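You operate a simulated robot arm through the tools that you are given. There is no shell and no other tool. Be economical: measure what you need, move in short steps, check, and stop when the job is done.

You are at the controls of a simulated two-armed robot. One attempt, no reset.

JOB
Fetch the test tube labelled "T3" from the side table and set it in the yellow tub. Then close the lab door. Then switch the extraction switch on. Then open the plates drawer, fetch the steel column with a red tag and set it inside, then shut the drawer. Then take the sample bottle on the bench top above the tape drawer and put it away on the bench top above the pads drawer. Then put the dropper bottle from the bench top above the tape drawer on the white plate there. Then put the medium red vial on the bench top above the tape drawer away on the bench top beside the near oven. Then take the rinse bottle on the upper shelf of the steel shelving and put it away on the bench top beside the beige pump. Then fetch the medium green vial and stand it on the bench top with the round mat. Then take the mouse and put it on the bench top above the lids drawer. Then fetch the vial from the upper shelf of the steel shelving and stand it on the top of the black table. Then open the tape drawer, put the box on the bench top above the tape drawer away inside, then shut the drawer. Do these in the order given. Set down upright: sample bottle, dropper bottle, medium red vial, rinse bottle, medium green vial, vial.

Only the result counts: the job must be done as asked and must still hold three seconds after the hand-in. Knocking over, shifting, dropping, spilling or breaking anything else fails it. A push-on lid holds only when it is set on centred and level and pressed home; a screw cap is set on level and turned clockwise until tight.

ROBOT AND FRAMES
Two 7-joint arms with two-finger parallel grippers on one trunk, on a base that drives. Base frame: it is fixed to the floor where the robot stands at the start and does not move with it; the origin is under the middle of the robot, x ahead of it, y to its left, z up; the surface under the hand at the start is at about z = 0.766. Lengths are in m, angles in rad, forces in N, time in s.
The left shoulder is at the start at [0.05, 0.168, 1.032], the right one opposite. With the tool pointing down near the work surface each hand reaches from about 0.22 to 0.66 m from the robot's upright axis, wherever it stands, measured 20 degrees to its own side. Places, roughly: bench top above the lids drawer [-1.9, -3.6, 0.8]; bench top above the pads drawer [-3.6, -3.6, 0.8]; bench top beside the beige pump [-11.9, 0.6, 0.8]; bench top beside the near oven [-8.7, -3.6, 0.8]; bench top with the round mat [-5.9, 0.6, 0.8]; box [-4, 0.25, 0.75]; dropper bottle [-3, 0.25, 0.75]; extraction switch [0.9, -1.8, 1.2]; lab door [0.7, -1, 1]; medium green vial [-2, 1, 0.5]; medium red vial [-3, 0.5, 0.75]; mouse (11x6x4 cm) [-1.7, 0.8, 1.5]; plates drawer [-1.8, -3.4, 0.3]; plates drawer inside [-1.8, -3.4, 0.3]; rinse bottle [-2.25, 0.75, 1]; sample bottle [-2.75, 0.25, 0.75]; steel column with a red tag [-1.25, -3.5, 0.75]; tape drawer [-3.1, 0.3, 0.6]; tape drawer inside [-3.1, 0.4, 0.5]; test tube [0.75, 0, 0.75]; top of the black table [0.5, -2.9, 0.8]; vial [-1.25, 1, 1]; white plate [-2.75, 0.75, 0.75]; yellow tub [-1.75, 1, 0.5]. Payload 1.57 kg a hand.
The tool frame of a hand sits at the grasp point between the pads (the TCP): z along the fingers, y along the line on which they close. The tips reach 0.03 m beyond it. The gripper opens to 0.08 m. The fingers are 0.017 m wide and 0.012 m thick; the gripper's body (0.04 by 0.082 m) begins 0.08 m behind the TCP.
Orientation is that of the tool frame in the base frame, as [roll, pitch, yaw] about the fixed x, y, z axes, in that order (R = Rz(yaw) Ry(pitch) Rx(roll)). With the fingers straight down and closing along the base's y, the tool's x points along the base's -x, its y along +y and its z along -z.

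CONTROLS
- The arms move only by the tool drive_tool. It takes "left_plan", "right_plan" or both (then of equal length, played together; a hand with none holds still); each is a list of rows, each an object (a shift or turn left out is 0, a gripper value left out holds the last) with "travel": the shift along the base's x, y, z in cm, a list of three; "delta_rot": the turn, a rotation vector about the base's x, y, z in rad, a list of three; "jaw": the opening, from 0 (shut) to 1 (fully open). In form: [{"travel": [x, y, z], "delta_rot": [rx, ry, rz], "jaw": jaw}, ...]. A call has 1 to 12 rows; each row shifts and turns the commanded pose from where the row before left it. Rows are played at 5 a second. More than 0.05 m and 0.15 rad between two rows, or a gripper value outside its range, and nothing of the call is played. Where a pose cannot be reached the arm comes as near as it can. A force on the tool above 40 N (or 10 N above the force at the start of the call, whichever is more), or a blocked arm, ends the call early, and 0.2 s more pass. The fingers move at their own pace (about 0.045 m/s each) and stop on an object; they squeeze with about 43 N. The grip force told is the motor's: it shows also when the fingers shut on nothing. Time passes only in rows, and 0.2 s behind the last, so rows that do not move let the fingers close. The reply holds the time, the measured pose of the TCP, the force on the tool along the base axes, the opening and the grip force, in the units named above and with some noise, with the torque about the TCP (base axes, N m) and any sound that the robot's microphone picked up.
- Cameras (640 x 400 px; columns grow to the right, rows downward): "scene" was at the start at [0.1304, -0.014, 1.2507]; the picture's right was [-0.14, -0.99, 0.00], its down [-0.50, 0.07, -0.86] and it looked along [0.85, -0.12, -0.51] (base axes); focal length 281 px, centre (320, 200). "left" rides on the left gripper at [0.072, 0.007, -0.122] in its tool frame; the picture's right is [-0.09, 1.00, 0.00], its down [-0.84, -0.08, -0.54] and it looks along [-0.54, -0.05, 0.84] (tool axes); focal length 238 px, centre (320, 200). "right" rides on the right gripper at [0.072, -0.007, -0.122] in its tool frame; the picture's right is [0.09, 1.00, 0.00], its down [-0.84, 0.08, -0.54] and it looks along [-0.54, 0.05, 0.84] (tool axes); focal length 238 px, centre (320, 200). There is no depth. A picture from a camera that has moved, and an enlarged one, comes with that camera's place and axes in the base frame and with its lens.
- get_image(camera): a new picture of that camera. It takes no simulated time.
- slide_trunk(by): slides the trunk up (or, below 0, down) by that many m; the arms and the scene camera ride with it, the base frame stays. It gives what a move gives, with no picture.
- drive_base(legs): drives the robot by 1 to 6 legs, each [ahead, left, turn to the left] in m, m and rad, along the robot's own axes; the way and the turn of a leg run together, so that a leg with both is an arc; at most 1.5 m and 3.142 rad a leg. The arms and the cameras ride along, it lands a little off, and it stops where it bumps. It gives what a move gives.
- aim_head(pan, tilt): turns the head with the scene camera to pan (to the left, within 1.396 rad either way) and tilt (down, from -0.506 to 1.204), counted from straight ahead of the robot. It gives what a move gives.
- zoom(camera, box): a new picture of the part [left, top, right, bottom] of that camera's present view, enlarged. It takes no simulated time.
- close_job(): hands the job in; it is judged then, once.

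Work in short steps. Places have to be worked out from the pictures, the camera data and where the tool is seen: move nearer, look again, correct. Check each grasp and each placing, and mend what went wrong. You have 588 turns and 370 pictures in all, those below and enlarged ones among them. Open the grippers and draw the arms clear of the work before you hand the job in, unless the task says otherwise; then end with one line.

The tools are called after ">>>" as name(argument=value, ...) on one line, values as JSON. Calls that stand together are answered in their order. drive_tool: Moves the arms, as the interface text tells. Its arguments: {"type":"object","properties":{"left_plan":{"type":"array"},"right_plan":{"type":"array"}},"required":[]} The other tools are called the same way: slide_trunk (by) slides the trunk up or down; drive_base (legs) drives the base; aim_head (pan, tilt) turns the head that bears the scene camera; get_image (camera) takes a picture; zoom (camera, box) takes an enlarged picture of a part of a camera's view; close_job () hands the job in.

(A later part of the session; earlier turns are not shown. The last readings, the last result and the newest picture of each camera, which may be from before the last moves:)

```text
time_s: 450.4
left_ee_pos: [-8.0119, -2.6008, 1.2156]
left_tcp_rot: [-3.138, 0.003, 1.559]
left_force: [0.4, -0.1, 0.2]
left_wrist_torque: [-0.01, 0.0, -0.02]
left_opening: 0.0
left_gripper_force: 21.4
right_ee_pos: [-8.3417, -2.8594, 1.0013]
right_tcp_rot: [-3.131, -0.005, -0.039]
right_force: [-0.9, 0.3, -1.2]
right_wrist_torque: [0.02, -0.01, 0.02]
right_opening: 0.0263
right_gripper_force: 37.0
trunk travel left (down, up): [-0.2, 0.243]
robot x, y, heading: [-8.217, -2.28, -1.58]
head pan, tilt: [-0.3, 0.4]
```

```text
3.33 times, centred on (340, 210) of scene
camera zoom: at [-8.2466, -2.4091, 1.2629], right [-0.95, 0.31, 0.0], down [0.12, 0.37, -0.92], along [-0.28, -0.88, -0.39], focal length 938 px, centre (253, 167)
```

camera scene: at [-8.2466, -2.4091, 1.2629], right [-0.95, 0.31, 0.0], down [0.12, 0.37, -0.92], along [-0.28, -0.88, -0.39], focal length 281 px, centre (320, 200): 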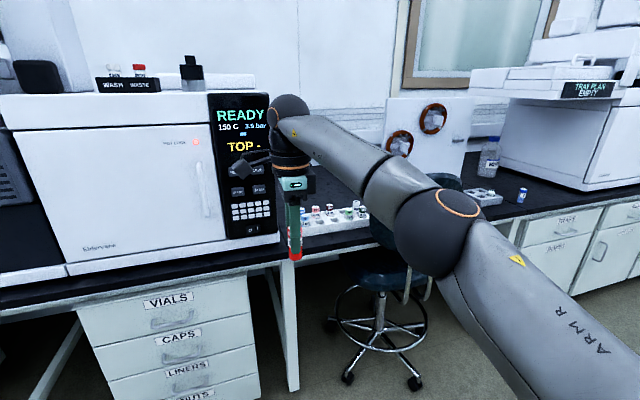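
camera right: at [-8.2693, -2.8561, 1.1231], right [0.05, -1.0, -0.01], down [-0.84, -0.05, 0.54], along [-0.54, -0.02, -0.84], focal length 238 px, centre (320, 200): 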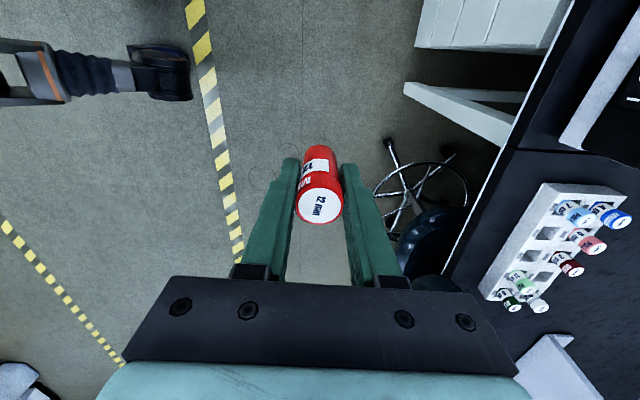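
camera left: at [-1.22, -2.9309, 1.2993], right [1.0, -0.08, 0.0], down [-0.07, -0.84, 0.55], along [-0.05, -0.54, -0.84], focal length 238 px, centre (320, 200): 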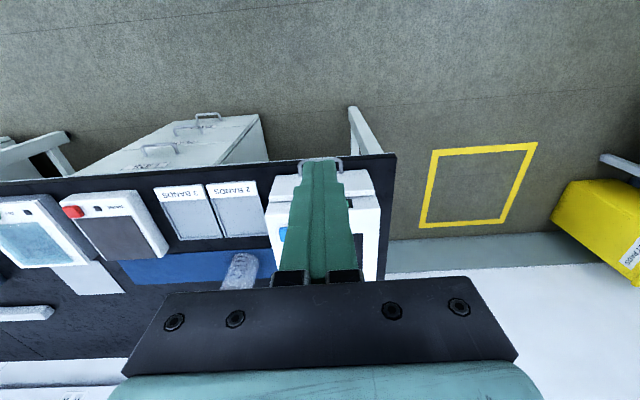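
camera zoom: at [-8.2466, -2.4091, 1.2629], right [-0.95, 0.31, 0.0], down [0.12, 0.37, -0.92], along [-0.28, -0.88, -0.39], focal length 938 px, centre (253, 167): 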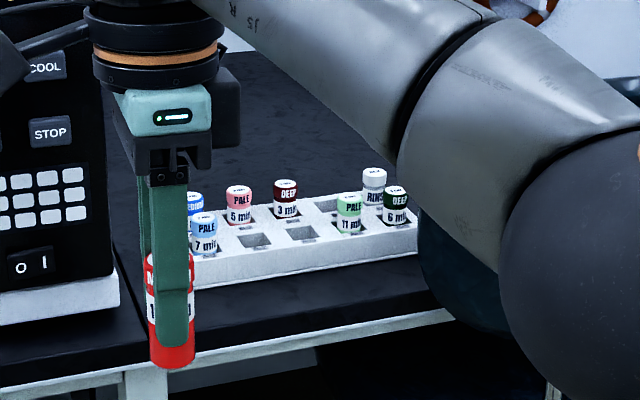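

The bench piece right of the oven (x<-8.41) holds a vial rack at y≈-3.22…-3.35; free space lies behind it. I'll stand the vial at ≈[-8.57, -3.47]. First I draw the left hand back, then drive in.

>>> drive_tool(left_plan=[{"travel": [0, 3, 0]}, {"travel": [0, 3, 0]}, {"travel": [0, 2, 0]}, {"travel": [0, 0, 0]}], right_plan=[{"travel": [0, 0, 1]}, {"travel": [0, 0, 1]}, {"travel": [0, 0, 1]}, {"travel": [0, 0, 0]}])

>>> drive_base(legs=[[0, -0.19, 0.0], [0.4, 0, 0]])

>>> get_image(camera="right")

>>> get_image(camera="scene")

```text
time_s: 451.4
left_ee_pos: [-8.024, -2.5298, 1.1952]
left_tcp_rot: [-3.138, 0.004, 1.557]
left_force: [-0.3, 0.5, -0.6]
left_wrist_torque: [-0.04, 0.02, 0.03]
left_opening: 0.0
left_gripper_force: 20.8
left hand out of reach, approached as far as the arm can: row 1, 2, 3
right_ee_pos: [-8.344, -2.8525, 1.0308]
right_tcp_rot: [-3.132, -0.006, -0.04]
right_force: [1.3, -0.5, -1.0]
right_wrist_torque: [-0.01, -0.01, 0.01]
right_opening: 0.0263
right_gripper_force: 37.2
right hand out of reach, approached as far as the arm can: row 3
trunk travel left (down, up): [-0.2, 0.243]
robot x, y, heading: [-8.2192, -2.2789, -1.585]
head pan, tilt: [-0.3, 0.4]
```

```text
time_s: 455.8
left_ee_pos: [-8.2225, -2.924, 1.197]
left_tcp_rot: [-3.138, 0.006, 1.551]
left_force: [-0.6, -1.3, 0.3]
left_wrist_torque: [0.0, -0.01, 0.03]
left_opening: 0.0
left_gripper_force: 21.5
right_ee_pos: [-8.5444, -3.2439, 1.0312]
right_tcp_rot: [-3.13, -0.004, -0.048]
right_force: [1.0, 0.0, -1.3]
right_wrist_torque: [0.01, 0.03, -0.02]
right_opening: 0.0263
right_gripper_force: 37.4
trunk travel left (down, up): [-0.2, 0.243]
robot x, y, heading: [-8.4127, -2.6704, -1.588]
head pan, tilt: [-0.3, 0.4]
```

```text
226 pictures are left
camera right: at [-8.4715, -3.241, 1.1537], right [0.04, -1.0, -0.01], down [-0.84, -0.04, 0.54], along [-0.54, -0.02, -0.84], focal length 238 px, centre (320, 200)
```

right: 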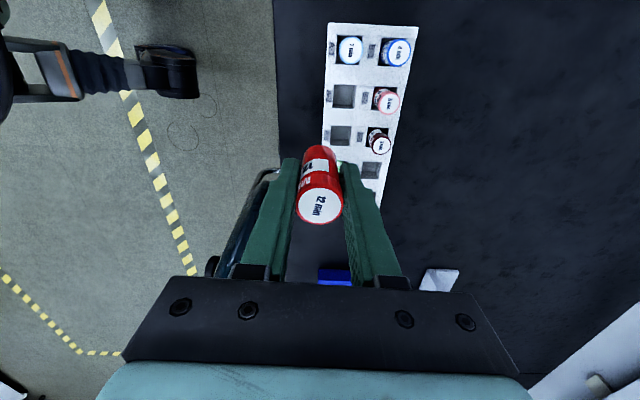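

```text
225 pictures are left
camera scene: at [-8.4444, -2.8017, 1.2628], right [-0.95, 0.31, 0.0], down [0.12, 0.37, -0.92], along [-0.29, -0.87, -0.39], focal length 281 px, centre (320, 200)
```

scene: 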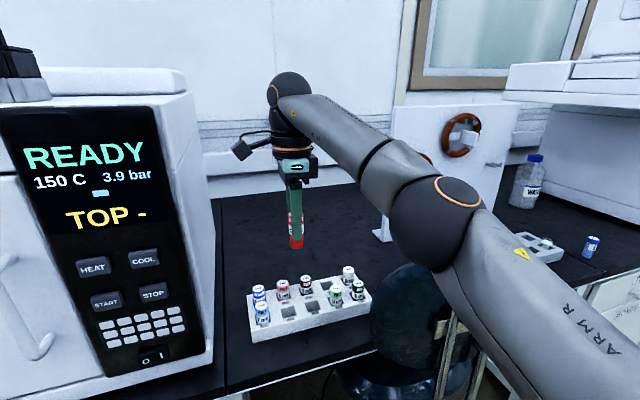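

Space behind the rack is clear. I raise the trunk 8 cm so the elbow stays above the chair back, and drive 0.19 m further.

>>> slide_trunk(by=0.08)

>>> drive_base(legs=[[0.19, 0, 0.015]])

>>> get_image(camera="scene")

```text
time_s: 457.0
left_ee_pos: [-8.2224, -2.9243, 1.2753]
left_tcp_rot: [-3.138, 0.006, 1.551]
left_force: [0.3, 0.5, 0.4]
left_wrist_torque: [0.0, 0.0, 0.0]
left_opening: 0.0
left_gripper_force: 21.8
right_ee_pos: [-8.5435, -3.2436, 1.111]
right_tcp_rot: [-3.131, -0.006, -0.048]
right_force: [-0.3, -0.1, -0.2]
right_wrist_torque: [-0.04, -0.02, -0.03]
right_opening: 0.0264
right_gripper_force: 37.5
trunk travel left (down, up): [-0.28, 0.163]
robot x, y, heading: [-8.4149, -2.6727, -1.592]
head pan, tilt: [-0.3, 0.4]
```

```text
time_s: 458.5
left_ee_pos: [-8.2228, -3.1072, 1.2768]
left_tcp_rot: [-3.139, 0.005, 1.563]
left_force: [0.1, -0.9, 0.6]
left_wrist_torque: [0.03, 0.02, -0.02]
left_opening: 0.0
left_gripper_force: 21.6
right_ee_pos: [-8.5408, -3.4303, 1.1109]
right_tcp_rot: [-3.132, -0.006, -0.036]
right_force: [-0.1, -1.3, 0.1]
right_wrist_torque: [0.06, 0.01, 0.01]
right_opening: 0.0264
right_gripper_force: 36.9
trunk travel left (down, up): [-0.28, 0.163]
robot x, y, heading: [-8.4199, -2.8593, -1.58]
head pan, tilt: [-0.3, 0.4]
```

```text
224 pictures are left
camera scene: at [-8.4455, -2.9869, 1.3427], right [-0.95, 0.3, 0.0], down [0.12, 0.37, -0.92], along [-0.28, -0.88, -0.39], focal length 281 px, centre (320, 200)
```

scene: 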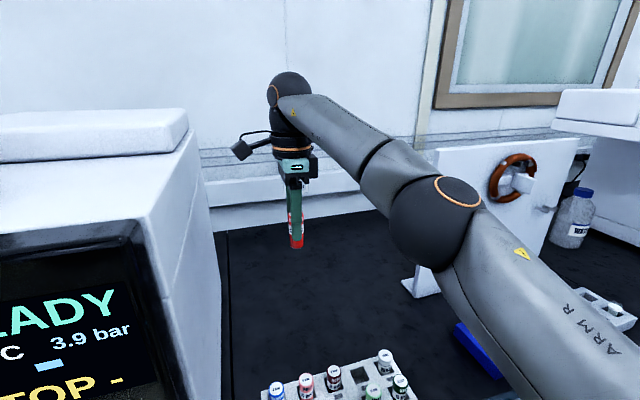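

I lower the vial behind the rack.

>>> drive_tool(right_plan=[{"travel": [-1, -1.5, -4]}, {"travel": [-1, -1.5, -4]}, {"travel": [0, 0, -4]}, {"travel": [0, 0, -4]}, {"travel": [0, 0, -4]}, {"travel": [0, 0, -4]}, {"travel": [0, 0, -4]}, {"travel": [0, 0, 0]}])

>>> get_image(camera="right")

```text
time_s: 460.3
left_ee_pos: [-8.222, -3.1053, 1.2758]
left_tcp_rot: [-3.137, 0.005, 1.563]
left_force: [-0.7, 0.5, 0.4]
left_wrist_torque: [0.02, 0.01, 0.02]
left_opening: 0.0
left_gripper_force: 21.1
right_ee_pos: [-8.5581, -3.4619, 0.8292]
right_tcp_rot: [-3.13, -0.005, -0.035]
right_force: [0.1, 0.5, -0.7]
right_wrist_torque: [-0.02, -0.03, -0.02]
right_opening: 0.0265
right_gripper_force: 37.0
trunk travel left (down, up): [-0.28, 0.163]
robot x, y, heading: [-8.4154, -2.8577, -1.581]
head pan, tilt: [-0.3, 0.4]
```

```text
223 pictures are left
camera right: at [-8.4852, -3.4577, 0.9523], right [0.06, -1.0, -0.01], down [-0.84, -0.05, 0.54], along [-0.54, -0.02, -0.84], focal length 238 px, centre (320, 200)
```

right: 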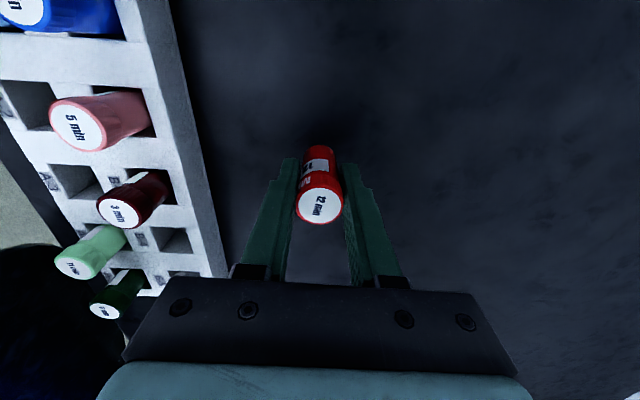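

>>> drive_tool(right_plan=[{"travel": [0, 0, -1]}, {"travel": [0, 0, -0.6]}, {"travel": [0, 0, -0.4]}, {"travel": [0, 0, -0.3]}, {"travel": [0, 0, 0]}])

```text
time_s: 461.5
left_ee_pos: [-8.2221, -3.1061, 1.2767]
left_tcp_rot: [-3.139, 0.007, 1.563]
left_force: [0.0, 0.0, -0.5]
left_wrist_torque: [0.02, -0.02, 0.0]
left_opening: 0.0
left_gripper_force: 21.9
right_ee_pos: [-8.5596, -3.4603, 0.8088]
right_tcp_rot: [-3.133, -0.004, -0.037]
right_force: [-0.6, 0.7, 4.6]
right_wrist_torque: [-0.03, 0.01, 0.0]
right_opening: 0.0263
right_gripper_force: 37.2
trunk travel left (down, up): [-0.28, 0.163]
robot x, y, heading: [-8.4168, -2.8604, -1.579]
head pan, tilt: [-0.3, 0.4]
```

Touching (4.6 N). I release and rise.

>>> drive_tool(right_plan=[{"jaw": 0.6}, {"travel": [0, 0, 0]}, {"travel": [0, 0, 0]}, {"travel": [0, 0, 3]}, {"travel": [0, 0, 4]}, {"travel": [0, 0, 4]}, {"travel": [0, 0, 4]}, {"travel": [0, 0, 4]}, {"travel": [0, 0, 4]}, {"travel": [0, 2, 0]}])

>>> get_image(camera="right")

```text
time_s: 463.7
left_ee_pos: [-8.2222, -3.1061, 1.2772]
left_tcp_rot: [-3.138, 0.003, 1.562]
left_force: [0.3, 0.2, 0.2]
left_wrist_torque: [-0.01, -0.02, 0.04]
left_opening: 0.0
left_gripper_force: 21.0
right_ee_pos: [-8.5624, -3.4389, 1.0344]
right_tcp_rot: [-3.132, -0.006, -0.035]
right_force: [0.3, 0.4, -0.3]
right_wrist_torque: [-0.02, 0.01, -0.01]
right_opening: 0.0479
right_gripper_force: 0.1
trunk travel left (down, up): [-0.28, 0.163]
robot x, y, heading: [-8.418, -2.858, -1.579]
head pan, tilt: [-0.3, 0.4]
```

```text
222 pictures are left
camera right: at [-8.4903, -3.435, 1.1582], right [0.06, -1.0, -0.01], down [-0.84, -0.05, 0.54], along [-0.54, -0.02, -0.84], focal length 238 px, centre (320, 200)
```

right: 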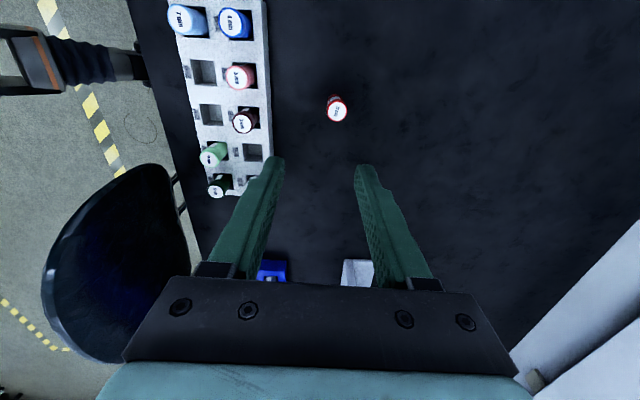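

The red vial stands on the bench beside the near oven. Now for the rinse bottle: I back out and drive back up the aisle.

>>> drive_base(legs=[[-1.2, 0, 0], [0, 0, 1.575], [1.5, 0, 0], [1.5, 0, 0], [1.5, 0, 0], [1.5, 0, 0]])

>>> slide_trunk(by=0.16)

```text
time_s: 501.8
left_ee_pos: [-2.1035, -1.5421, 1.2768]
left_tcp_rot: [-3.137, 0.006, -3.128]
left_force: [0.1, -0.8, -0.2]
left_wrist_torque: [0.02, -0.01, 0.03]
left_opening: 0.0
left_gripper_force: 21.0
right_ee_pos: [-1.7632, -1.8732, 1.0357]
right_tcp_rot: [-3.131, -0.006, 1.557]
right_force: [0.2, 0.3, 0.4]
right_wrist_torque: [-0.01, -0.02, 0.04]
right_opening: 0.0481
right_gripper_force: 0.1
trunk travel left (down, up): [-0.28, 0.163]
robot x, y, heading: [-2.3469, -1.7397, 0.015]
head pan, tilt: [-0.3, 0.4]
```

```text
time_s: 503.6
left_ee_pos: [-2.1041, -1.5408, 1.4371]
left_tcp_rot: [-3.138, 0.004, -3.129]
left_force: [0.0, -0.5, 0.6]
left_wrist_torque: [-0.02, -0.01, 0.01]
left_opening: 0.0
left_gripper_force: 21.0
right_ee_pos: [-1.7641, -1.8736, 1.1952]
right_tcp_rot: [-3.13, -0.005, 1.556]
right_force: [-0.4, 0.9, -0.3]
right_wrist_torque: [0.03, -0.02, 0.0]
right_opening: 0.0479
right_gripper_force: 0.1
trunk travel left (down, up): [-0.44, 0.003]
robot x, y, heading: [-2.3491, -1.739, 0.011]
head pan, tilt: [-0.3, 0.4]
```

>>> drive_base(legs=[[0, 0, 1.56], [1.35, -0.3, 0]])

>>> aim_head(pan=0.15, tilt=0.25)

>>> get_image(camera="scene")

```text
time_s: 514.1
left_ee_pos: [-2.1627, -0.1579, 1.4369]
left_tcp_rot: [-3.138, 0.005, -1.633]
left_force: [-0.6, -0.3, 0.9]
left_wrist_torque: [-0.02, -0.04, -0.01]
left_opening: 0.0
left_gripper_force: 21.2
right_ee_pos: [-1.8064, 0.1562, 1.1956]
right_tcp_rot: [-3.131, -0.006, 3.053]
right_force: [0.4, 0.3, 1.0]
right_wrist_torque: [0.0, 0.01, -0.03]
right_opening: 0.0479
right_gripper_force: 0.0
trunk travel left (down, up): [-0.44, 0.003]
robot x, y, heading: [-1.9808, -0.4187, 1.512]
head pan, tilt: [-0.3, 0.4]
```

```text
time_s: 515.0
left_ee_pos: [-2.1621, -0.1575, 1.4367]
left_tcp_rot: [-3.139, 0.005, -1.631]
left_force: [0.8, -0.3, 0.5]
left_wrist_torque: [-0.02, 0.0, -0.01]
left_opening: 0.0001
left_gripper_force: 21.5
right_ee_pos: [-1.8051, 0.1568, 1.1949]
right_tcp_rot: [-3.13, -0.005, 3.052]
right_force: [0.7, 0.0, -0.4]
right_wrist_torque: [0.01, -0.02, -0.02]
right_opening: 0.0478
right_gripper_force: 0.0
trunk travel left (down, up): [-0.44, 0.003]
robot x, y, heading: [-1.9783, -0.4162, 1.507]
head pan, tilt: [0.15, 0.25]
```

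```text
221 pictures are left
camera scene: at [-1.9852, -0.2861, 1.5168], right [1.0, 0.09, 0.0], down [0.02, -0.25, -0.97], along [-0.08, 0.97, -0.25], focal length 281 px, centre (320, 200)
```

scene: 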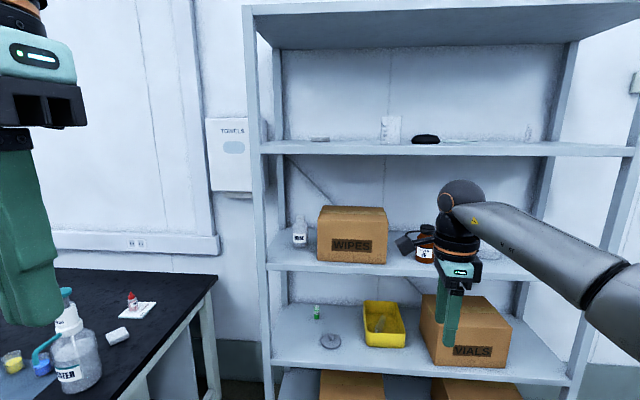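

>>> zoom(camera="scene", box=[260, 100, 460, 280])

```text
2.22 times, centred on (360, 190) of scene
camera zoom: at [-1.9852, -0.2861, 1.5168], right [1.0, 0.09, 0.0], down [0.02, -0.25, -0.97], along [-0.08, 0.97, -0.25], focal length 625 px, centre (231, 222)
```

zoom: 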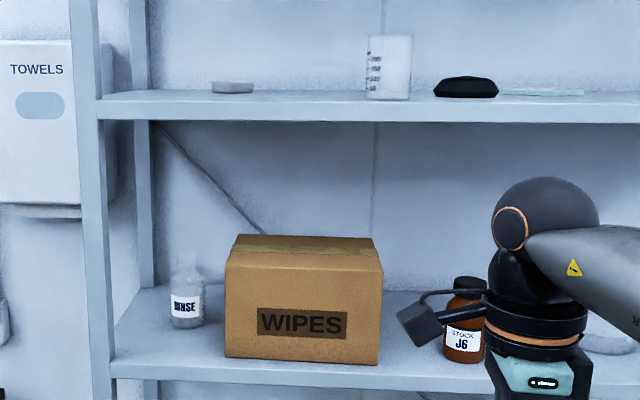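

Rinse bottle at ≈[-2.17, 0.873] on the z≈1.0 shelf, neck up to z≈1.147. I'll take its neck with the left hand tilted 45° forward. First I draw the right hand in and tilt the left.

>>> drive_tool(left_plan=[{"travel": [0, 0, -3], "delta_rot": [0.131, 0, 0], "jaw": 0.85}, {"travel": [0, 0, -3], "delta_rot": [0.131, 0, 0]}, {"travel": [0, 0, -3], "delta_rot": [0.131, 0, 0]}, {"travel": [0, 0, -3], "delta_rot": [0.131, 0, 0]}, {"travel": [0, 0, -2], "delta_rot": [0.131, 0, 0]}, {"travel": [0, 0, -2], "delta_rot": [0.131, 0, 0]}, {"travel": [0, 0, -1]}, {"travel": [0, 0, 0]}], right_plan=[{"travel": [0, -3, 0]}, {"travel": [0, -3, 0]}, {"travel": [0, -3, 0]}, {"travel": [0, -3, 0]}, {"travel": [0, -3, 0]}, {"travel": [0, -3, 0]}, {"travel": [0, -3, 0]}, {"travel": [0, 0, 0]}])

>>> drive_base(legs=[[0.3, 0, 0.06]])

>>> get_image(camera="left")

>>> get_image(camera="scene")

```text
time_s: 516.8
left_ee_pos: [-2.148, -0.1383, 1.3228]
left_tcp_rot: [3.084, 0.789, -1.658]
left_force: [0.2, 0.3, 1.1]
left_wrist_torque: [0.02, 0.01, 0.01]
left_opening: 0.0684
left_gripper_force: 0.0
left hand out of reach, approached as far as the arm can: row 5, 6, 7
right_ee_pos: [-1.8037, -0.0532, 1.1953]
right_tcp_rot: [-3.13, -0.005, 3.051]
right_force: [-0.3, 0.6, 0.5]
right_wrist_torque: [0.0, -0.03, 0.0]
right_opening: 0.0478
right_gripper_force: 0.0
trunk travel left (down, up): [-0.44, 0.003]
robot x, y, heading: [-1.983, -0.4204, 1.508]
head pan, tilt: [0.15, 0.25]
```

```text
time_s: 518.9
left_ee_pos: [-2.1573, 0.1529, 1.3232]
left_tcp_rot: [3.083, 0.788, -1.591]
left_force: [0.1, 0.0, 0.4]
left_wrist_torque: [0.03, 0.02, -0.01]
left_opening: 0.0681
left_gripper_force: 0.0
right_ee_pos: [-1.8204, 0.2605, 1.1955]
right_tcp_rot: [-3.129, -0.005, 3.12]
right_force: [0.1, -0.5, 0.0]
right_wrist_torque: [-0.02, -0.02, 0.02]
right_opening: 0.0479
right_gripper_force: 0.1
trunk travel left (down, up): [-0.44, 0.003]
robot x, y, heading: [-1.9734, -0.1159, 1.576]
head pan, tilt: [0.15, 0.25]
```

```text
219 pictures are left
camera left: at [-2.1607, 0.015, 1.3576], right [-0.99, 0.04, 0.11], down [0.11, 0.21, 0.97], along [0.02, 0.98, -0.21], focal length 238 px, centre (320, 200)
```

left: 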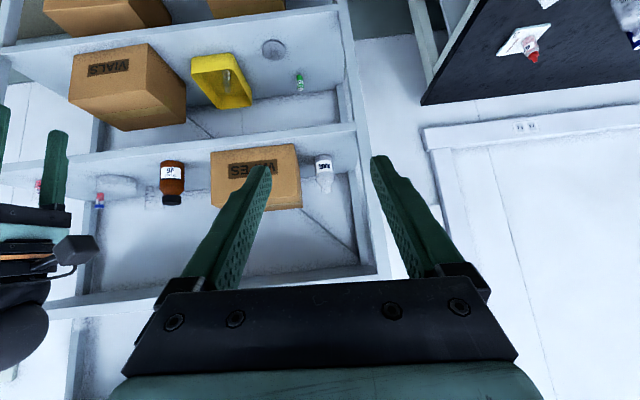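

```text
218 pictures are left
camera scene: at [-1.9853, 0.0165, 1.5171], right [0.99, 0.15, 0.0], down [0.04, -0.24, -0.97], along [-0.15, 0.96, -0.24], focal length 281 px, centre (320, 200)
```

scene: 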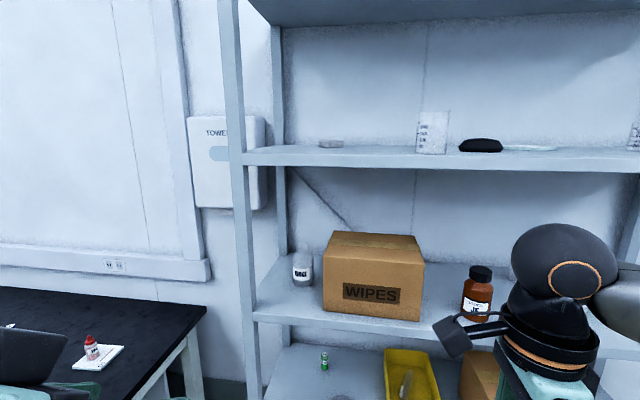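

Bottle confirmed at x≈-2.168, y≈0.873, mouth z≈1.146. I drive 0.24 m ahead and bring the left hand in front of the neck.

>>> drive_base(legs=[[0.24, 0, 0]])

>>> drive_tool(left_plan=[{"travel": [0, 4, -3]}, {"travel": [0, 4, -3]}, {"travel": [0, 4, -3]}, {"travel": [-0.5, 4, -2]}, {"travel": [-0.5, 4, -1.5]}, {"travel": [0, 0, 0]}])

>>> get_image(camera="left")

>>> get_image(camera="scene")

```text
time_s: 520.7
left_ee_pos: [-2.1589, 0.4011, 1.3234]
left_tcp_rot: [3.082, 0.788, -1.592]
left_force: [-0.4, 0.2, 0.3]
left_wrist_torque: [0.0, -0.01, -0.04]
left_opening: 0.0678
left_gripper_force: 0.1
right_ee_pos: [-1.8224, 0.5084, 1.1956]
right_tcp_rot: [-3.132, -0.006, 3.121]
right_force: [-0.6, -0.5, -0.5]
right_wrist_torque: [-0.03, -0.01, 0.03]
right_opening: 0.048
right_gripper_force: 0.0
trunk travel left (down, up): [-0.44, 0.003]
robot x, y, heading: [-1.9733, 0.1322, 1.579]
head pan, tilt: [0.15, 0.25]
```

```text
time_s: 522.1
left_ee_pos: [-2.1645, 0.606, 1.2073]
left_tcp_rot: [3.081, 0.79, -1.592]
left_force: [0.9, -0.5, -0.4]
left_wrist_torque: [0.0, 0.01, -0.02]
left_opening: 0.0679
left_gripper_force: 0.2
left hand out of reach, approached as far as the arm can: row 1
right_ee_pos: [-1.8218, 0.5076, 1.1973]
right_tcp_rot: [-3.133, -0.006, 3.121]
right_force: [-0.8, -0.4, 0.0]
right_wrist_torque: [-0.03, 0.0, 0.02]
right_opening: 0.0481
right_gripper_force: 0.0
trunk travel left (down, up): [-0.44, 0.003]
robot x, y, heading: [-1.9742, 0.13, 1.574]
head pan, tilt: [0.15, 0.25]
```

```text
217 pictures are left
camera left: at [-2.167, 0.4668, 1.2418], right [-0.99, 0.04, 0.11], down [0.11, 0.21, 0.97], along [0.02, 0.98, -0.21], focal length 238 px, centre (320, 200)
```

left: 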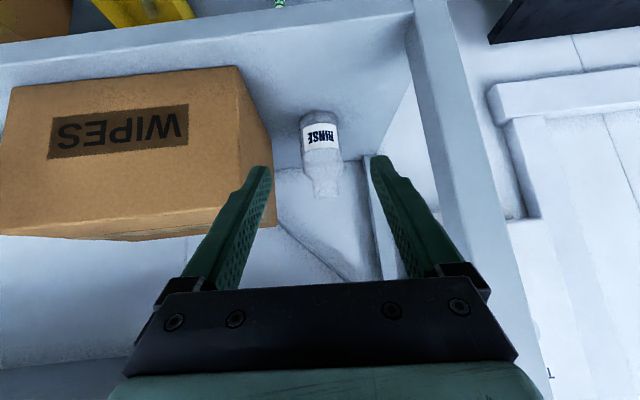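

```text
216 pictures are left
camera scene: at [-1.9869, 0.2631, 1.5169], right [0.99, 0.16, 0.0], down [0.04, -0.24, -0.97], along [-0.15, 0.96, -0.25], focal length 281 px, centre (320, 200)
```

scene: 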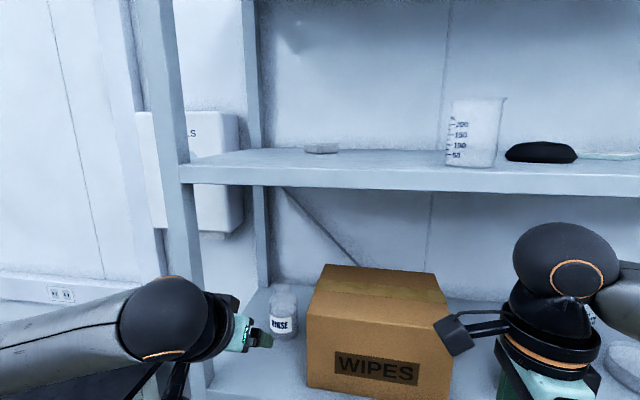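

>>> zoom(camera="left", box=[260, 90, 400, 230])

```text
2.86 times, centred on (330, 160) of left
camera zoom: at [-2.167, 0.4668, 1.2418], right [-0.99, 0.04, 0.11], down [0.11, 0.21, 0.97], along [0.02, 0.98, -0.21], focal length 681 px, centre (291, 314)
```

zoom: 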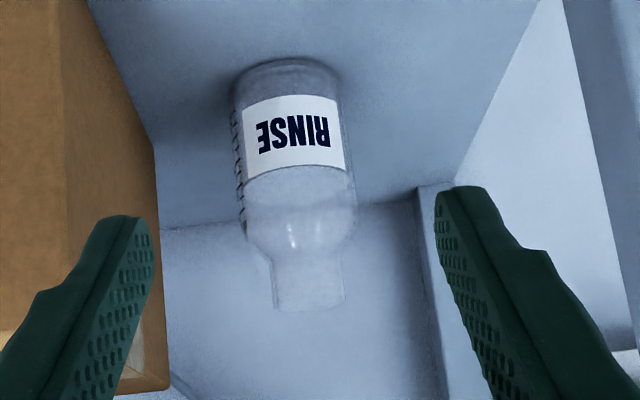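

Neck axis at ≈[-2.171, 0.863], z 1.123–1.153. I advance the open fingers around it.

>>> drive_tool(left_plan=[{"travel": [-0.3, 3, -3]}, {"travel": [-0.3, 4, -2.7]}, {"travel": [0, 4.5, 0]}, {"travel": [0, 4.5, 0]}, {"travel": [0, 4.5, 0]}, {"travel": [0, 3, 0]}, {"travel": [0, 0, 0]}])

>>> get_image(camera="left")

```text
time_s: 523.7
left_ee_pos: [-2.17, 0.8408, 1.1504]
left_tcp_rot: [3.082, 0.788, -1.591]
left_force: [-0.5, -1.4, 0.1]
left_wrist_torque: [0.0, 0.04, -0.01]
left_opening: 0.0678
left_gripper_force: 0.0
right_ee_pos: [-1.8222, 0.5096, 1.1964]
right_tcp_rot: [-3.133, -0.006, 3.12]
right_force: [-0.2, 0.0, 0.0]
right_wrist_torque: [0.0, 0.0, -0.02]
right_opening: 0.048
right_gripper_force: 0.1
trunk travel left (down, up): [-0.44, 0.003]
robot x, y, heading: [-1.974, 0.1346, 1.575]
head pan, tilt: [0.15, 0.25]
```

```text
214 pictures are left
camera left: at [-2.1723, 0.7026, 1.1852], right [-0.99, 0.04, 0.11], down [0.11, 0.21, 0.97], along [0.02, 0.98, -0.21], focal length 238 px, centre (320, 200)
```

left: 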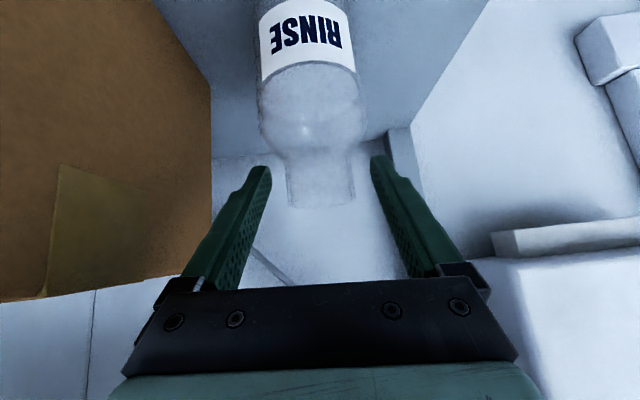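

>>> drive_tool(left_plan=[{"travel": [0, 1.8, 0]}, {"jaw": 0}, {"travel": [0, 0, 0]}, {"travel": [0, 0, 0]}, {"travel": [0, 0, 0]}, {"travel": [0, 0, 0]}])

>>> get_image(camera="left")

```text
time_s: 525.1
left_ee_pos: [-2.1713, 0.8584, 1.1521]
left_tcp_rot: [3.082, 0.788, -1.592]
left_force: [0.9, 0.0, 0.1]
left_wrist_torque: [0.03, 0.01, 0.06]
left_opening: 0.0411
left_gripper_force: 43.5
right_ee_pos: [-1.8217, 0.5081, 1.1956]
right_tcp_rot: [-3.131, -0.006, 3.121]
right_force: [0.1, -0.9, 0.2]
right_wrist_torque: [0.0, 0.01, 0.0]
right_opening: 0.0481
right_gripper_force: 0.0
trunk travel left (down, up): [-0.44, 0.003]
robot x, y, heading: [-1.9724, 0.1369, 1.572]
head pan, tilt: [0.15, 0.25]
```

```text
213 pictures are left
camera left: at [-2.1733, 0.7207, 1.1859], right [-0.99, 0.04, 0.11], down [0.11, 0.21, 0.97], along [0.02, 0.98, -0.21], focal length 238 px, centre (320, 200)
```

left: 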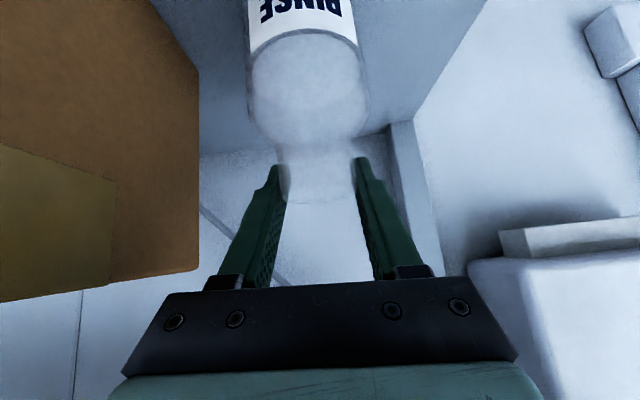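

Neck gripped. I lift 6 cm and draw it out of the shelf.

>>> drive_tool(left_plan=[{"travel": [0, 0, 2]}, {"travel": [0, 0, 2]}, {"travel": [0, 0, 2]}, {"travel": [0, -4, 0]}, {"travel": [0, -4, 0]}, {"travel": [0, -4, 0]}, {"travel": [0, -4, 0]}, {"travel": [0, 0, 0]}])

>>> drive_base(legs=[[-0.4, 0, 0]])

>>> get_image(camera="scene")

```text
time_s: 526.9
left_ee_pos: [-2.1731, 0.6969, 1.2077]
left_tcp_rot: [3.082, 0.788, -1.59]
left_force: [0.4, -0.1, -4.4]
left_wrist_torque: [0.06, -0.02, 0.0]
left_opening: 0.0415
left_gripper_force: 42.9
right_ee_pos: [-1.823, 0.5097, 1.1961]
right_tcp_rot: [-3.131, -0.005, 3.121]
right_force: [-0.3, 0.2, 0.1]
right_wrist_torque: [0.01, -0.02, -0.01]
right_opening: 0.048
right_gripper_force: 0.1
trunk travel left (down, up): [-0.44, 0.003]
robot x, y, heading: [-1.9754, 0.1303, 1.571]
head pan, tilt: [0.15, 0.25]
```

```text
time_s: 529.4
left_ee_pos: [-2.1692, 0.2961, 1.208]
left_tcp_rot: [3.082, 0.79, -1.593]
left_force: [0.2, -0.5, -3.5]
left_wrist_torque: [0.03, -0.03, 0.0]
left_opening: 0.0412
left_gripper_force: 42.8
right_ee_pos: [-1.8192, 0.1082, 1.1965]
right_tcp_rot: [-3.132, -0.006, 3.12]
right_force: [-0.6, -0.1, -0.1]
right_wrist_torque: [-0.02, 0.01, -0.03]
right_opening: 0.0479
right_gripper_force: 0.0
trunk travel left (down, up): [-0.44, 0.003]
robot x, y, heading: [-1.9726, -0.2673, 1.573]
head pan, tilt: [0.15, 0.25]
```

```text
212 pictures are left
camera scene: at [-1.9849, -0.1369, 1.5168], right [0.99, 0.15, 0.0], down [0.04, -0.24, -0.97], along [-0.15, 0.96, -0.25], focal length 281 px, centre (320, 200)
```

scene: 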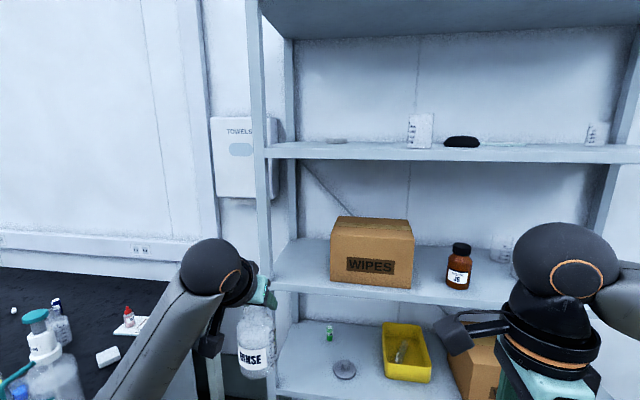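

Rinse bottle held upright. I back into the aisle, turn to -x and drive down towards the beige pump.

>>> drive_base(legs=[[-1.2, 0, 0], [0, 0, 1.57], [1.5, 0, 0], [1.5, 0, 0], [1.5, 0, 0], [1.5, 0, 0]])

>>> aim_head(pan=-0.5, tilt=0.2)

>>> get_image(camera="scene")

```text
time_s: 567.3
left_ee_pos: [-8.5222, -1.5804, 1.2079]
left_tcp_rot: [3.081, 0.788, -0.02]
left_force: [0.4, -0.3, -3.1]
left_wrist_torque: [-0.03, 0.04, 0.01]
left_opening: 0.0407
left_gripper_force: 43.3
right_ee_pos: [-8.3353, -1.2293, 1.1967]
right_tcp_rot: [-3.13, -0.006, -1.591]
right_force: [-0.2, 0.6, 0.6]
right_wrist_torque: [-0.02, 0.01, 0.01]
right_opening: 0.0481
right_gripper_force: 0.1
trunk travel left (down, up): [-0.44, 0.003]
robot x, y, heading: [-7.9597, -1.38, -3.133]
head pan, tilt: [0.15, 0.25]
```

```text
time_s: 568.3
left_ee_pos: [-8.5232, -1.5795, 1.2072]
left_tcp_rot: [3.083, 0.789, -0.022]
left_force: [0.6, -0.2, -4.1]
left_wrist_torque: [-0.02, 0.04, 0.0]
left_opening: 0.0408
left_gripper_force: 42.7
right_ee_pos: [-8.3355, -1.2297, 1.1953]
right_tcp_rot: [-3.134, -0.004, -1.591]
right_force: [0.5, 0.0, 0.1]
right_wrist_torque: [-0.03, -0.04, -0.02]
right_opening: 0.0482
right_gripper_force: 0.1
trunk travel left (down, up): [-0.44, 0.003]
robot x, y, heading: [-7.9581, -1.3826, -3.135]
head pan, tilt: [-0.499, 0.201]
```

```text
211 pictures are left
camera scene: at [-8.08, -1.3385, 1.5213], right [0.47, 0.88, 0.0], down [0.18, -0.09, -0.98], along [-0.86, 0.46, -0.2], focal length 281 px, centre (320, 200)
```

scene: 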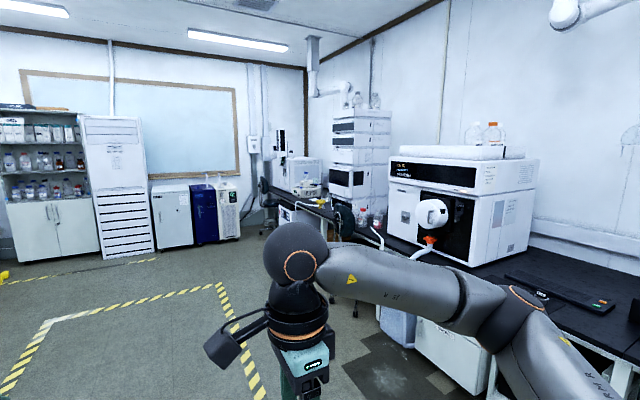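

>>> drive_base(legs=[[1.5, 0, 0], [1.3, 0, 0]])

>>> get_image(camera="scene")

```text
time_s: 581.9
left_ee_pos: [-11.3318, -1.4793, 1.2073]
left_tcp_rot: [3.082, 0.787, -0.076]
left_force: [-0.5, 0.5, -4.3]
left_wrist_torque: [-0.02, 0.05, -0.02]
left_opening: 0.0408
left_gripper_force: 43.8
right_ee_pos: [-11.1252, -1.1409, 1.1958]
right_tcp_rot: [-3.131, -0.005, -1.647]
right_force: [-1.5, -0.8, 0.3]
right_wrist_torque: [0.02, 0.02, 0.03]
right_opening: 0.0481
right_gripper_force: 0.1
trunk travel left (down, up): [-0.44, 0.003]
robot x, y, heading: [-10.7574, -1.3109, 3.089]
head pan, tilt: [-0.499, 0.201]
```

```text
210 pictures are left
camera scene: at [-10.876, -1.2628, 1.5213], right [0.52, 0.85, 0.0], down [0.17, -0.1, -0.98], along [-0.84, 0.51, -0.2], focal length 281 px, centre (320, 200)
```

scene: 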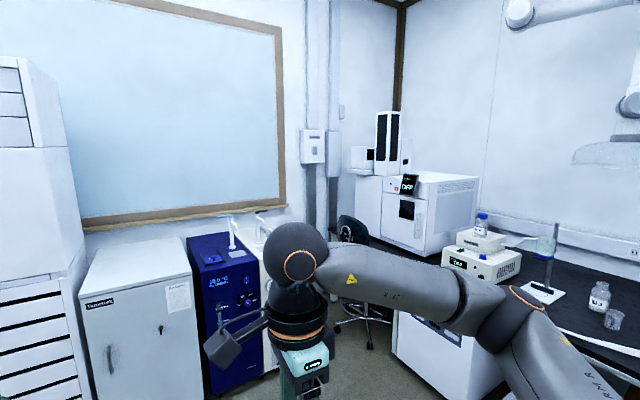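

The beige pump is ahead on the right bench. I turn to face it.

>>> drive_base(legs=[[0.3, 0, 0], [0, 0, -1.52]])

>>> aim_head(pan=0.0, tilt=0.35)

>>> get_image(camera="scene")

```text
time_s: 587.6
left_ee_pos: [-11.2835, -0.7408, 1.2061]
left_tcp_rot: [3.082, 0.788, -1.555]
left_force: [0.9, -0.8, -4.7]
left_wrist_torque: [0.03, 0.01, 0.0]
left_opening: 0.0411
left_gripper_force: 43.4
right_ee_pos: [-10.9259, -0.9151, 1.1958]
right_tcp_rot: [-3.132, -0.004, -3.127]
right_force: [1.0, -0.2, 0.0]
right_wrist_torque: [0.01, 0.01, 0.02]
right_opening: 0.0478
right_gripper_force: 0.1
trunk travel left (down, up): [-0.44, 0.003]
robot x, y, heading: [-11.0652, -1.2975, 1.612]
head pan, tilt: [-0.499, 0.201]
```

```text
time_s: 588.5
left_ee_pos: [-11.2834, -0.7404, 1.2055]
left_tcp_rot: [3.083, 0.788, -1.555]
left_force: [0.1, 0.1, -3.6]
left_wrist_torque: [0.07, 0.01, -0.02]
left_opening: 0.0411
left_gripper_force: 43.4
right_ee_pos: [-10.9266, -0.9158, 1.1955]
right_tcp_rot: [-3.131, -0.006, -3.127]
right_force: [-0.3, 0.6, -0.1]
right_wrist_torque: [0.0, 0.0, -0.02]
right_opening: 0.0479
right_gripper_force: 0.1
trunk travel left (down, up): [-0.44, 0.003]
robot x, y, heading: [-11.0672, -1.2988, 1.614]
head pan, tilt: [0.0, 0.351]
```

```text
209 pictures are left
camera scene: at [-11.0685, -1.1647, 1.5073], right [1.0, 0.04, 0.0], down [0.01, -0.34, -0.94], along [-0.04, 0.94, -0.34], focal length 281 px, centre (320, 200)
```

scene: 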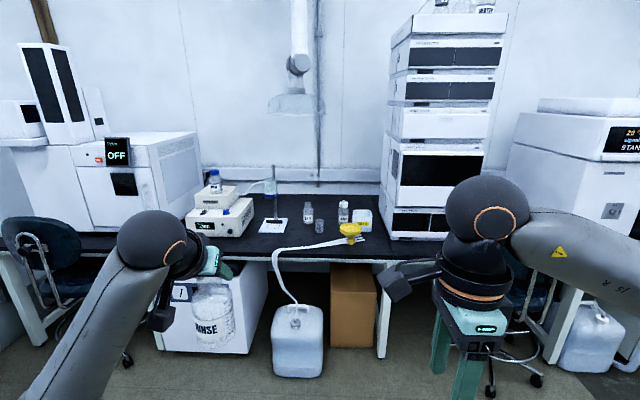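

>>> zoom(camera="scene", box=[170, 150, 390, 300])

```text
2.67 times, centred on (280, 225) of scene
camera zoom: at [-11.0685, -1.1647, 1.5073], right [1.0, 0.04, 0.0], down [0.01, -0.34, -0.94], along [-0.04, 0.94, -0.34], focal length 750 px, centre (427, 133)
```

zoom: 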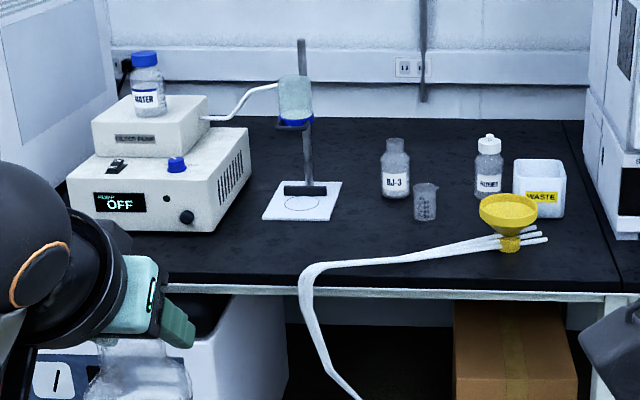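

The free patch before/right of the pump (clear of tubes): ≈[-11.47, 0.165]. I drive there and lower the trunk.

>>> drive_base(legs=[[0.5, 0.19, -0.044], [0.35, 0, 0]])

>>> slide_trunk(by=-0.22)

>>> aim_head(pan=0.25, tilt=0.6)

>>> get_image(camera="scene")

>>> get_image(camera="left")

```text
time_s: 593.5
left_ee_pos: [-11.4397, 0.1135, 1.2072]
left_tcp_rot: [3.083, 0.787, -1.615]
left_force: [-1.0, 1.1, -3.2]
left_wrist_torque: [0.01, 0.05, -0.01]
left_opening: 0.041
left_gripper_force: 43.0
right_ee_pos: [-11.0941, -0.0819, 1.1954]
right_tcp_rot: [-3.13, -0.005, 3.096]
right_force: [-0.7, 0.5, -0.6]
right_wrist_torque: [-0.01, 0.01, -0.02]
right_opening: 0.048
right_gripper_force: 0.0
trunk travel left (down, up): [-0.44, 0.003]
robot x, y, heading: [-11.2541, -0.4571, 1.554]
head pan, tilt: [0.0, 0.351]
```

```text
time_s: 595.8
left_ee_pos: [-11.4396, 0.1115, 0.9885]
left_tcp_rot: [3.083, 0.788, -1.615]
left_force: [-0.1, 0.1, -4.2]
left_wrist_torque: [0.05, -0.02, -0.01]
left_opening: 0.0409
left_gripper_force: 42.9
right_ee_pos: [-11.093, -0.085, 0.9761]
right_tcp_rot: [-3.13, -0.006, 3.097]
right_force: [0.0, 0.4, -0.1]
right_wrist_torque: [0.0, -0.03, -0.01]
right_opening: 0.048
right_gripper_force: 0.0
trunk travel left (down, up): [-0.22, 0.223]
robot x, y, heading: [-11.2555, -0.4562, 1.551]
head pan, tilt: [0.0, 0.351]
```

```text
time_s: 596.5
left_ee_pos: [-11.4397, 0.1125, 0.9868]
left_tcp_rot: [3.081, 0.789, -1.615]
left_force: [-1.1, 0.5, -4.1]
left_wrist_torque: [0.02, -0.01, 0.0]
left_opening: 0.0413
left_gripper_force: 43.3
right_ee_pos: [-11.0933, -0.0846, 0.976]
right_tcp_rot: [-3.131, -0.005, 3.097]
right_force: [-0.2, 0.4, -1.4]
right_wrist_torque: [0.01, 0.0, -0.01]
right_opening: 0.048
right_gripper_force: 0.0
trunk travel left (down, up): [-0.22, 0.223]
robot x, y, heading: [-11.2544, -0.4599, 1.56]
head pan, tilt: [0.25, 0.6]
```

```text
207 pictures are left
camera scene: at [-11.2727, -0.3312, 1.2646], right [0.97, 0.23, 0.0], down [0.13, -0.55, -0.83], along [-0.19, 0.8, -0.56], focal length 281 px, centre (320, 200)
```

scene: 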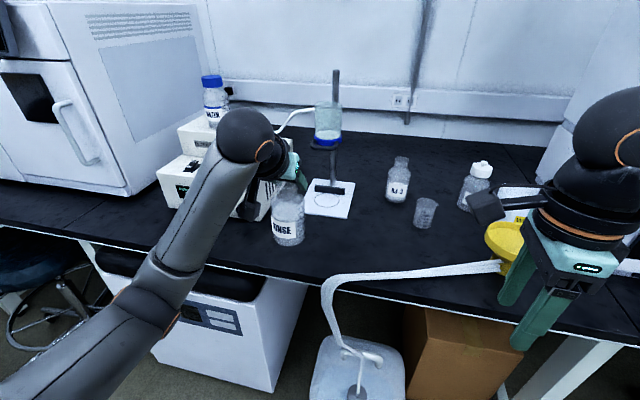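

```text
206 pictures are left
camera left: at [-11.4456, -0.0259, 1.022], right [-0.99, 0.07, 0.11], down [0.12, 0.21, 0.97], along [0.04, 0.98, -0.21], focal length 238 px, centre (320, 200)
```

left: 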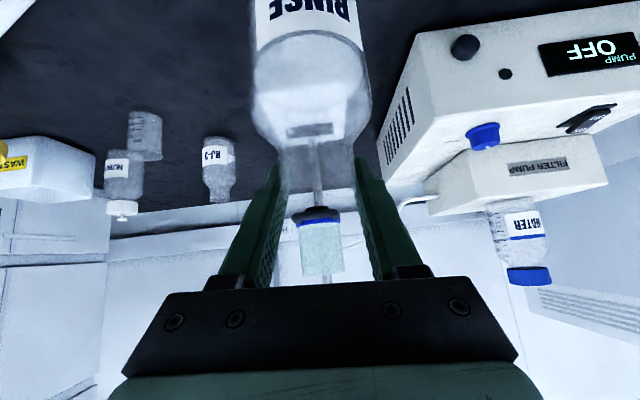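

I move to the spot and lower by feel.

>>> drive_tool(left_plan=[{"travel": [-1, 2.7, 0]}, {"travel": [-1, 2.8, 0]}, {"travel": [0, 0, -3]}, {"travel": [0, 0, -2]}, {"travel": [0, 0, -1]}, {"travel": [0, 0, -0.6]}, {"travel": [0, 0, -0.4]}, {"travel": [0, 0, 0]}])

>>> zoom(camera="scene", box=[200, 120, 380, 300])

```text
time_s: 598.4
left_ee_pos: [-11.4593, 0.1666, 0.9166]
left_tcp_rot: [3.081, 0.788, -1.614]
left_force: [-0.5, -0.9, -4.9]
left_wrist_torque: [0.07, 0.0, -0.01]
left_opening: 0.0412
left_gripper_force: 42.9
right_ee_pos: [-11.0936, -0.0835, 0.9774]
right_tcp_rot: [-3.131, -0.005, 3.096]
right_force: [0.7, 0.1, -0.1]
right_wrist_torque: [-0.02, 0.0, -0.03]
right_opening: 0.048
right_gripper_force: 0.1
trunk travel left (down, up): [-0.22, 0.223]
robot x, y, heading: [-11.256, -0.4545, 1.552]
head pan, tilt: [0.25, 0.6]
```

```text
2.22 times, centred on (290, 210) of scene
camera zoom: at [-11.2727, -0.3312, 1.2645], right [0.97, 0.23, 0.0], down [0.13, -0.55, -0.82], along [-0.19, 0.8, -0.57], focal length 625 px, centre (387, 178)
```

zoom: 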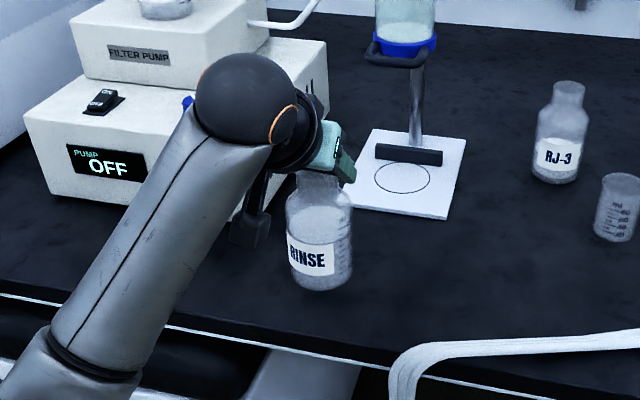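

Not yet touching; a little further down.

>>> drive_tool(left_plan=[{"travel": [0, 0, -0.4]}, {"travel": [0, 0, -0.4]}, {"travel": [0, 0, -0.4]}, {"travel": [0, 0, -0.4]}, {"travel": [0, 0, 0]}])

```text
time_s: 599.5
left_ee_pos: [-11.4606, 0.1674, 0.902]
left_tcp_rot: [3.082, 0.786, -1.615]
left_force: [-0.5, 0.2, -4.5]
left_wrist_torque: [0.06, -0.04, -0.01]
left_opening: 0.041
left_gripper_force: 43.3
right_ee_pos: [-11.0935, -0.0846, 0.9758]
right_tcp_rot: [-3.131, -0.007, 3.097]
right_force: [0.8, 0.1, 0.1]
right_wrist_torque: [0.03, 0.0, 0.0]
right_opening: 0.0481
right_gripper_force: 0.0
trunk travel left (down, up): [-0.22, 0.223]
robot x, y, heading: [-11.2532, -0.4558, 1.554]
head pan, tilt: [0.25, 0.6]
```

>>> drive_tool(left_plan=[{"travel": [0, 0, -0.4]}, {"travel": [0, 0, -0.4]}, {"travel": [0, 0, -0.4]}, {"travel": [0, 0, -0.4]}, {"travel": [0, 0, -0.4]}, {"travel": [0, 0, 0]}])

```text
time_s: 601.0
left_ee_pos: [-11.4593, 0.167, 0.887]
left_tcp_rot: [3.08, 0.799, -1.614]
left_force: [-3.7, -1.0, 20.0]
left_wrist_torque: [-0.79, -0.2, -0.13]
left_opening: 0.0409
left_gripper_force: 42.9
right_ee_pos: [-11.0944, -0.0855, 0.9758]
right_tcp_rot: [-3.135, -0.005, 3.098]
right_force: [-0.3, 0.6, 0.0]
right_wrist_torque: [-0.04, -0.02, 0.0]
right_opening: 0.0479
right_gripper_force: 0.1
trunk travel left (down, up): [-0.22, 0.223]
robot x, y, heading: [-11.2525, -0.4544, 1.551]
head pan, tilt: [0.25, 0.6]
```

Contact (20 N). I ease up 2 mm, open and withdraw back-up along the tool axis.

>>> drive_tool(left_plan=[{"travel": [0, 0, 0.3]}, {"jaw": 0.9}, {"travel": [0, 0, 0]}, {"travel": [0, 0, 0]}, {"travel": [0, -2, 2]}, {"travel": [0, -3, 3]}, {"travel": [0, -3, 3]}, {"travel": [0, -3, 3]}, {"travel": [0, 0, 0]}])

>>> zoom(camera="scene", box=[200, 120, 380, 300])

```text
time_s: 603.0
left_ee_pos: [-11.461, 0.0579, 0.9921]
left_tcp_rot: [3.082, 0.788, -1.616]
left_force: [-0.3, 0.1, -0.3]
left_wrist_torque: [-0.02, 0.0, 0.0]
left_opening: 0.0719
left_gripper_force: 0.2
right_ee_pos: [-11.0931, -0.0834, 0.9752]
right_tcp_rot: [-3.132, -0.004, 3.097]
right_force: [-0.4, -0.7, -0.1]
right_wrist_torque: [0.01, 0.01, 0.0]
right_opening: 0.048
right_gripper_force: 0.0
trunk travel left (down, up): [-0.22, 0.223]
robot x, y, heading: [-11.2504, -0.4604, 1.553]
head pan, tilt: [0.25, 0.6]
```

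```text
2.22 times, centred on (290, 210) of scene
camera zoom: at [-11.2726, -0.3316, 1.2646], right [0.97, 0.23, 0.0], down [0.13, -0.55, -0.83], along [-0.19, 0.8, -0.56], focal length 625 px, centre (387, 178)
```

zoom: 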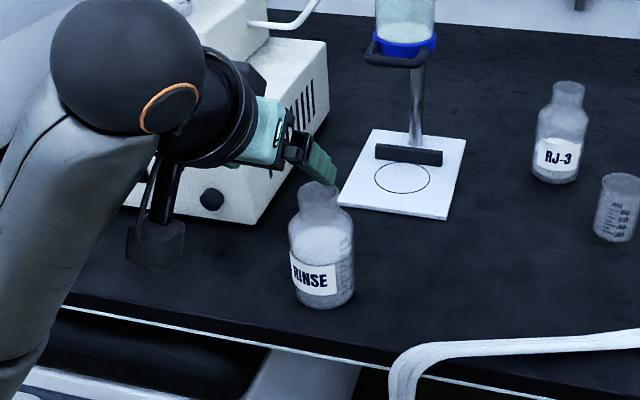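

Rinse bottle stands beside the pump. Next the medium green vial: I back out and drive up the aisle again.

>>> drive_base(legs=[[-1.0, 0, 0], [0, 0, -1.553], [1.5, 0, 0], [1.5, 0, 0], [1.5, 0, 0], [1.5, 0, 0]])

>>> drive_base(legs=[[1.5, 0, 0], [1.4, 0, 0]])

```text
time_s: 640.0
left_ee_pos: [-4.7687, -1.5601, 0.992]
left_tcp_rot: [3.082, 0.788, 3.016]
left_force: [-0.7, -0.5, -0.2]
left_wrist_torque: [-0.01, 0.02, 0.0]
left_opening: 0.0719
left_gripper_force: 0.1
right_ee_pos: [-4.9396, -1.9122, 0.9756]
right_tcp_rot: [-3.13, -0.005, 1.445]
right_force: [0.0, -0.4, -0.6]
right_wrist_torque: [-0.03, 0.0, -0.01]
right_opening: 0.048
right_gripper_force: 0.1
trunk travel left (down, up): [-0.22, 0.223]
robot x, y, heading: [-5.2984, -1.7236, -0.1]
head pan, tilt: [0.25, 0.6]
```

```text
time_s: 654.2
left_ee_pos: [-1.8442, -1.8739, 0.9924]
left_tcp_rot: [3.083, 0.788, 3.022]
left_force: [0.2, 0.2, 1.1]
left_wrist_torque: [0.03, 0.0, 0.07]
left_opening: 0.0722
left_gripper_force: 0.0
right_ee_pos: [-2.0139, -2.2279, 0.9763]
right_tcp_rot: [-3.131, -0.007, 1.45]
right_force: [-0.4, 0.8, 0.3]
right_wrist_torque: [-0.02, 0.02, 0.01]
right_opening: 0.048
right_gripper_force: 0.1
trunk travel left (down, up): [-0.22, 0.223]
robot x, y, heading: [-2.3714, -2.0368, -0.095]
head pan, tilt: [0.25, 0.6]
```

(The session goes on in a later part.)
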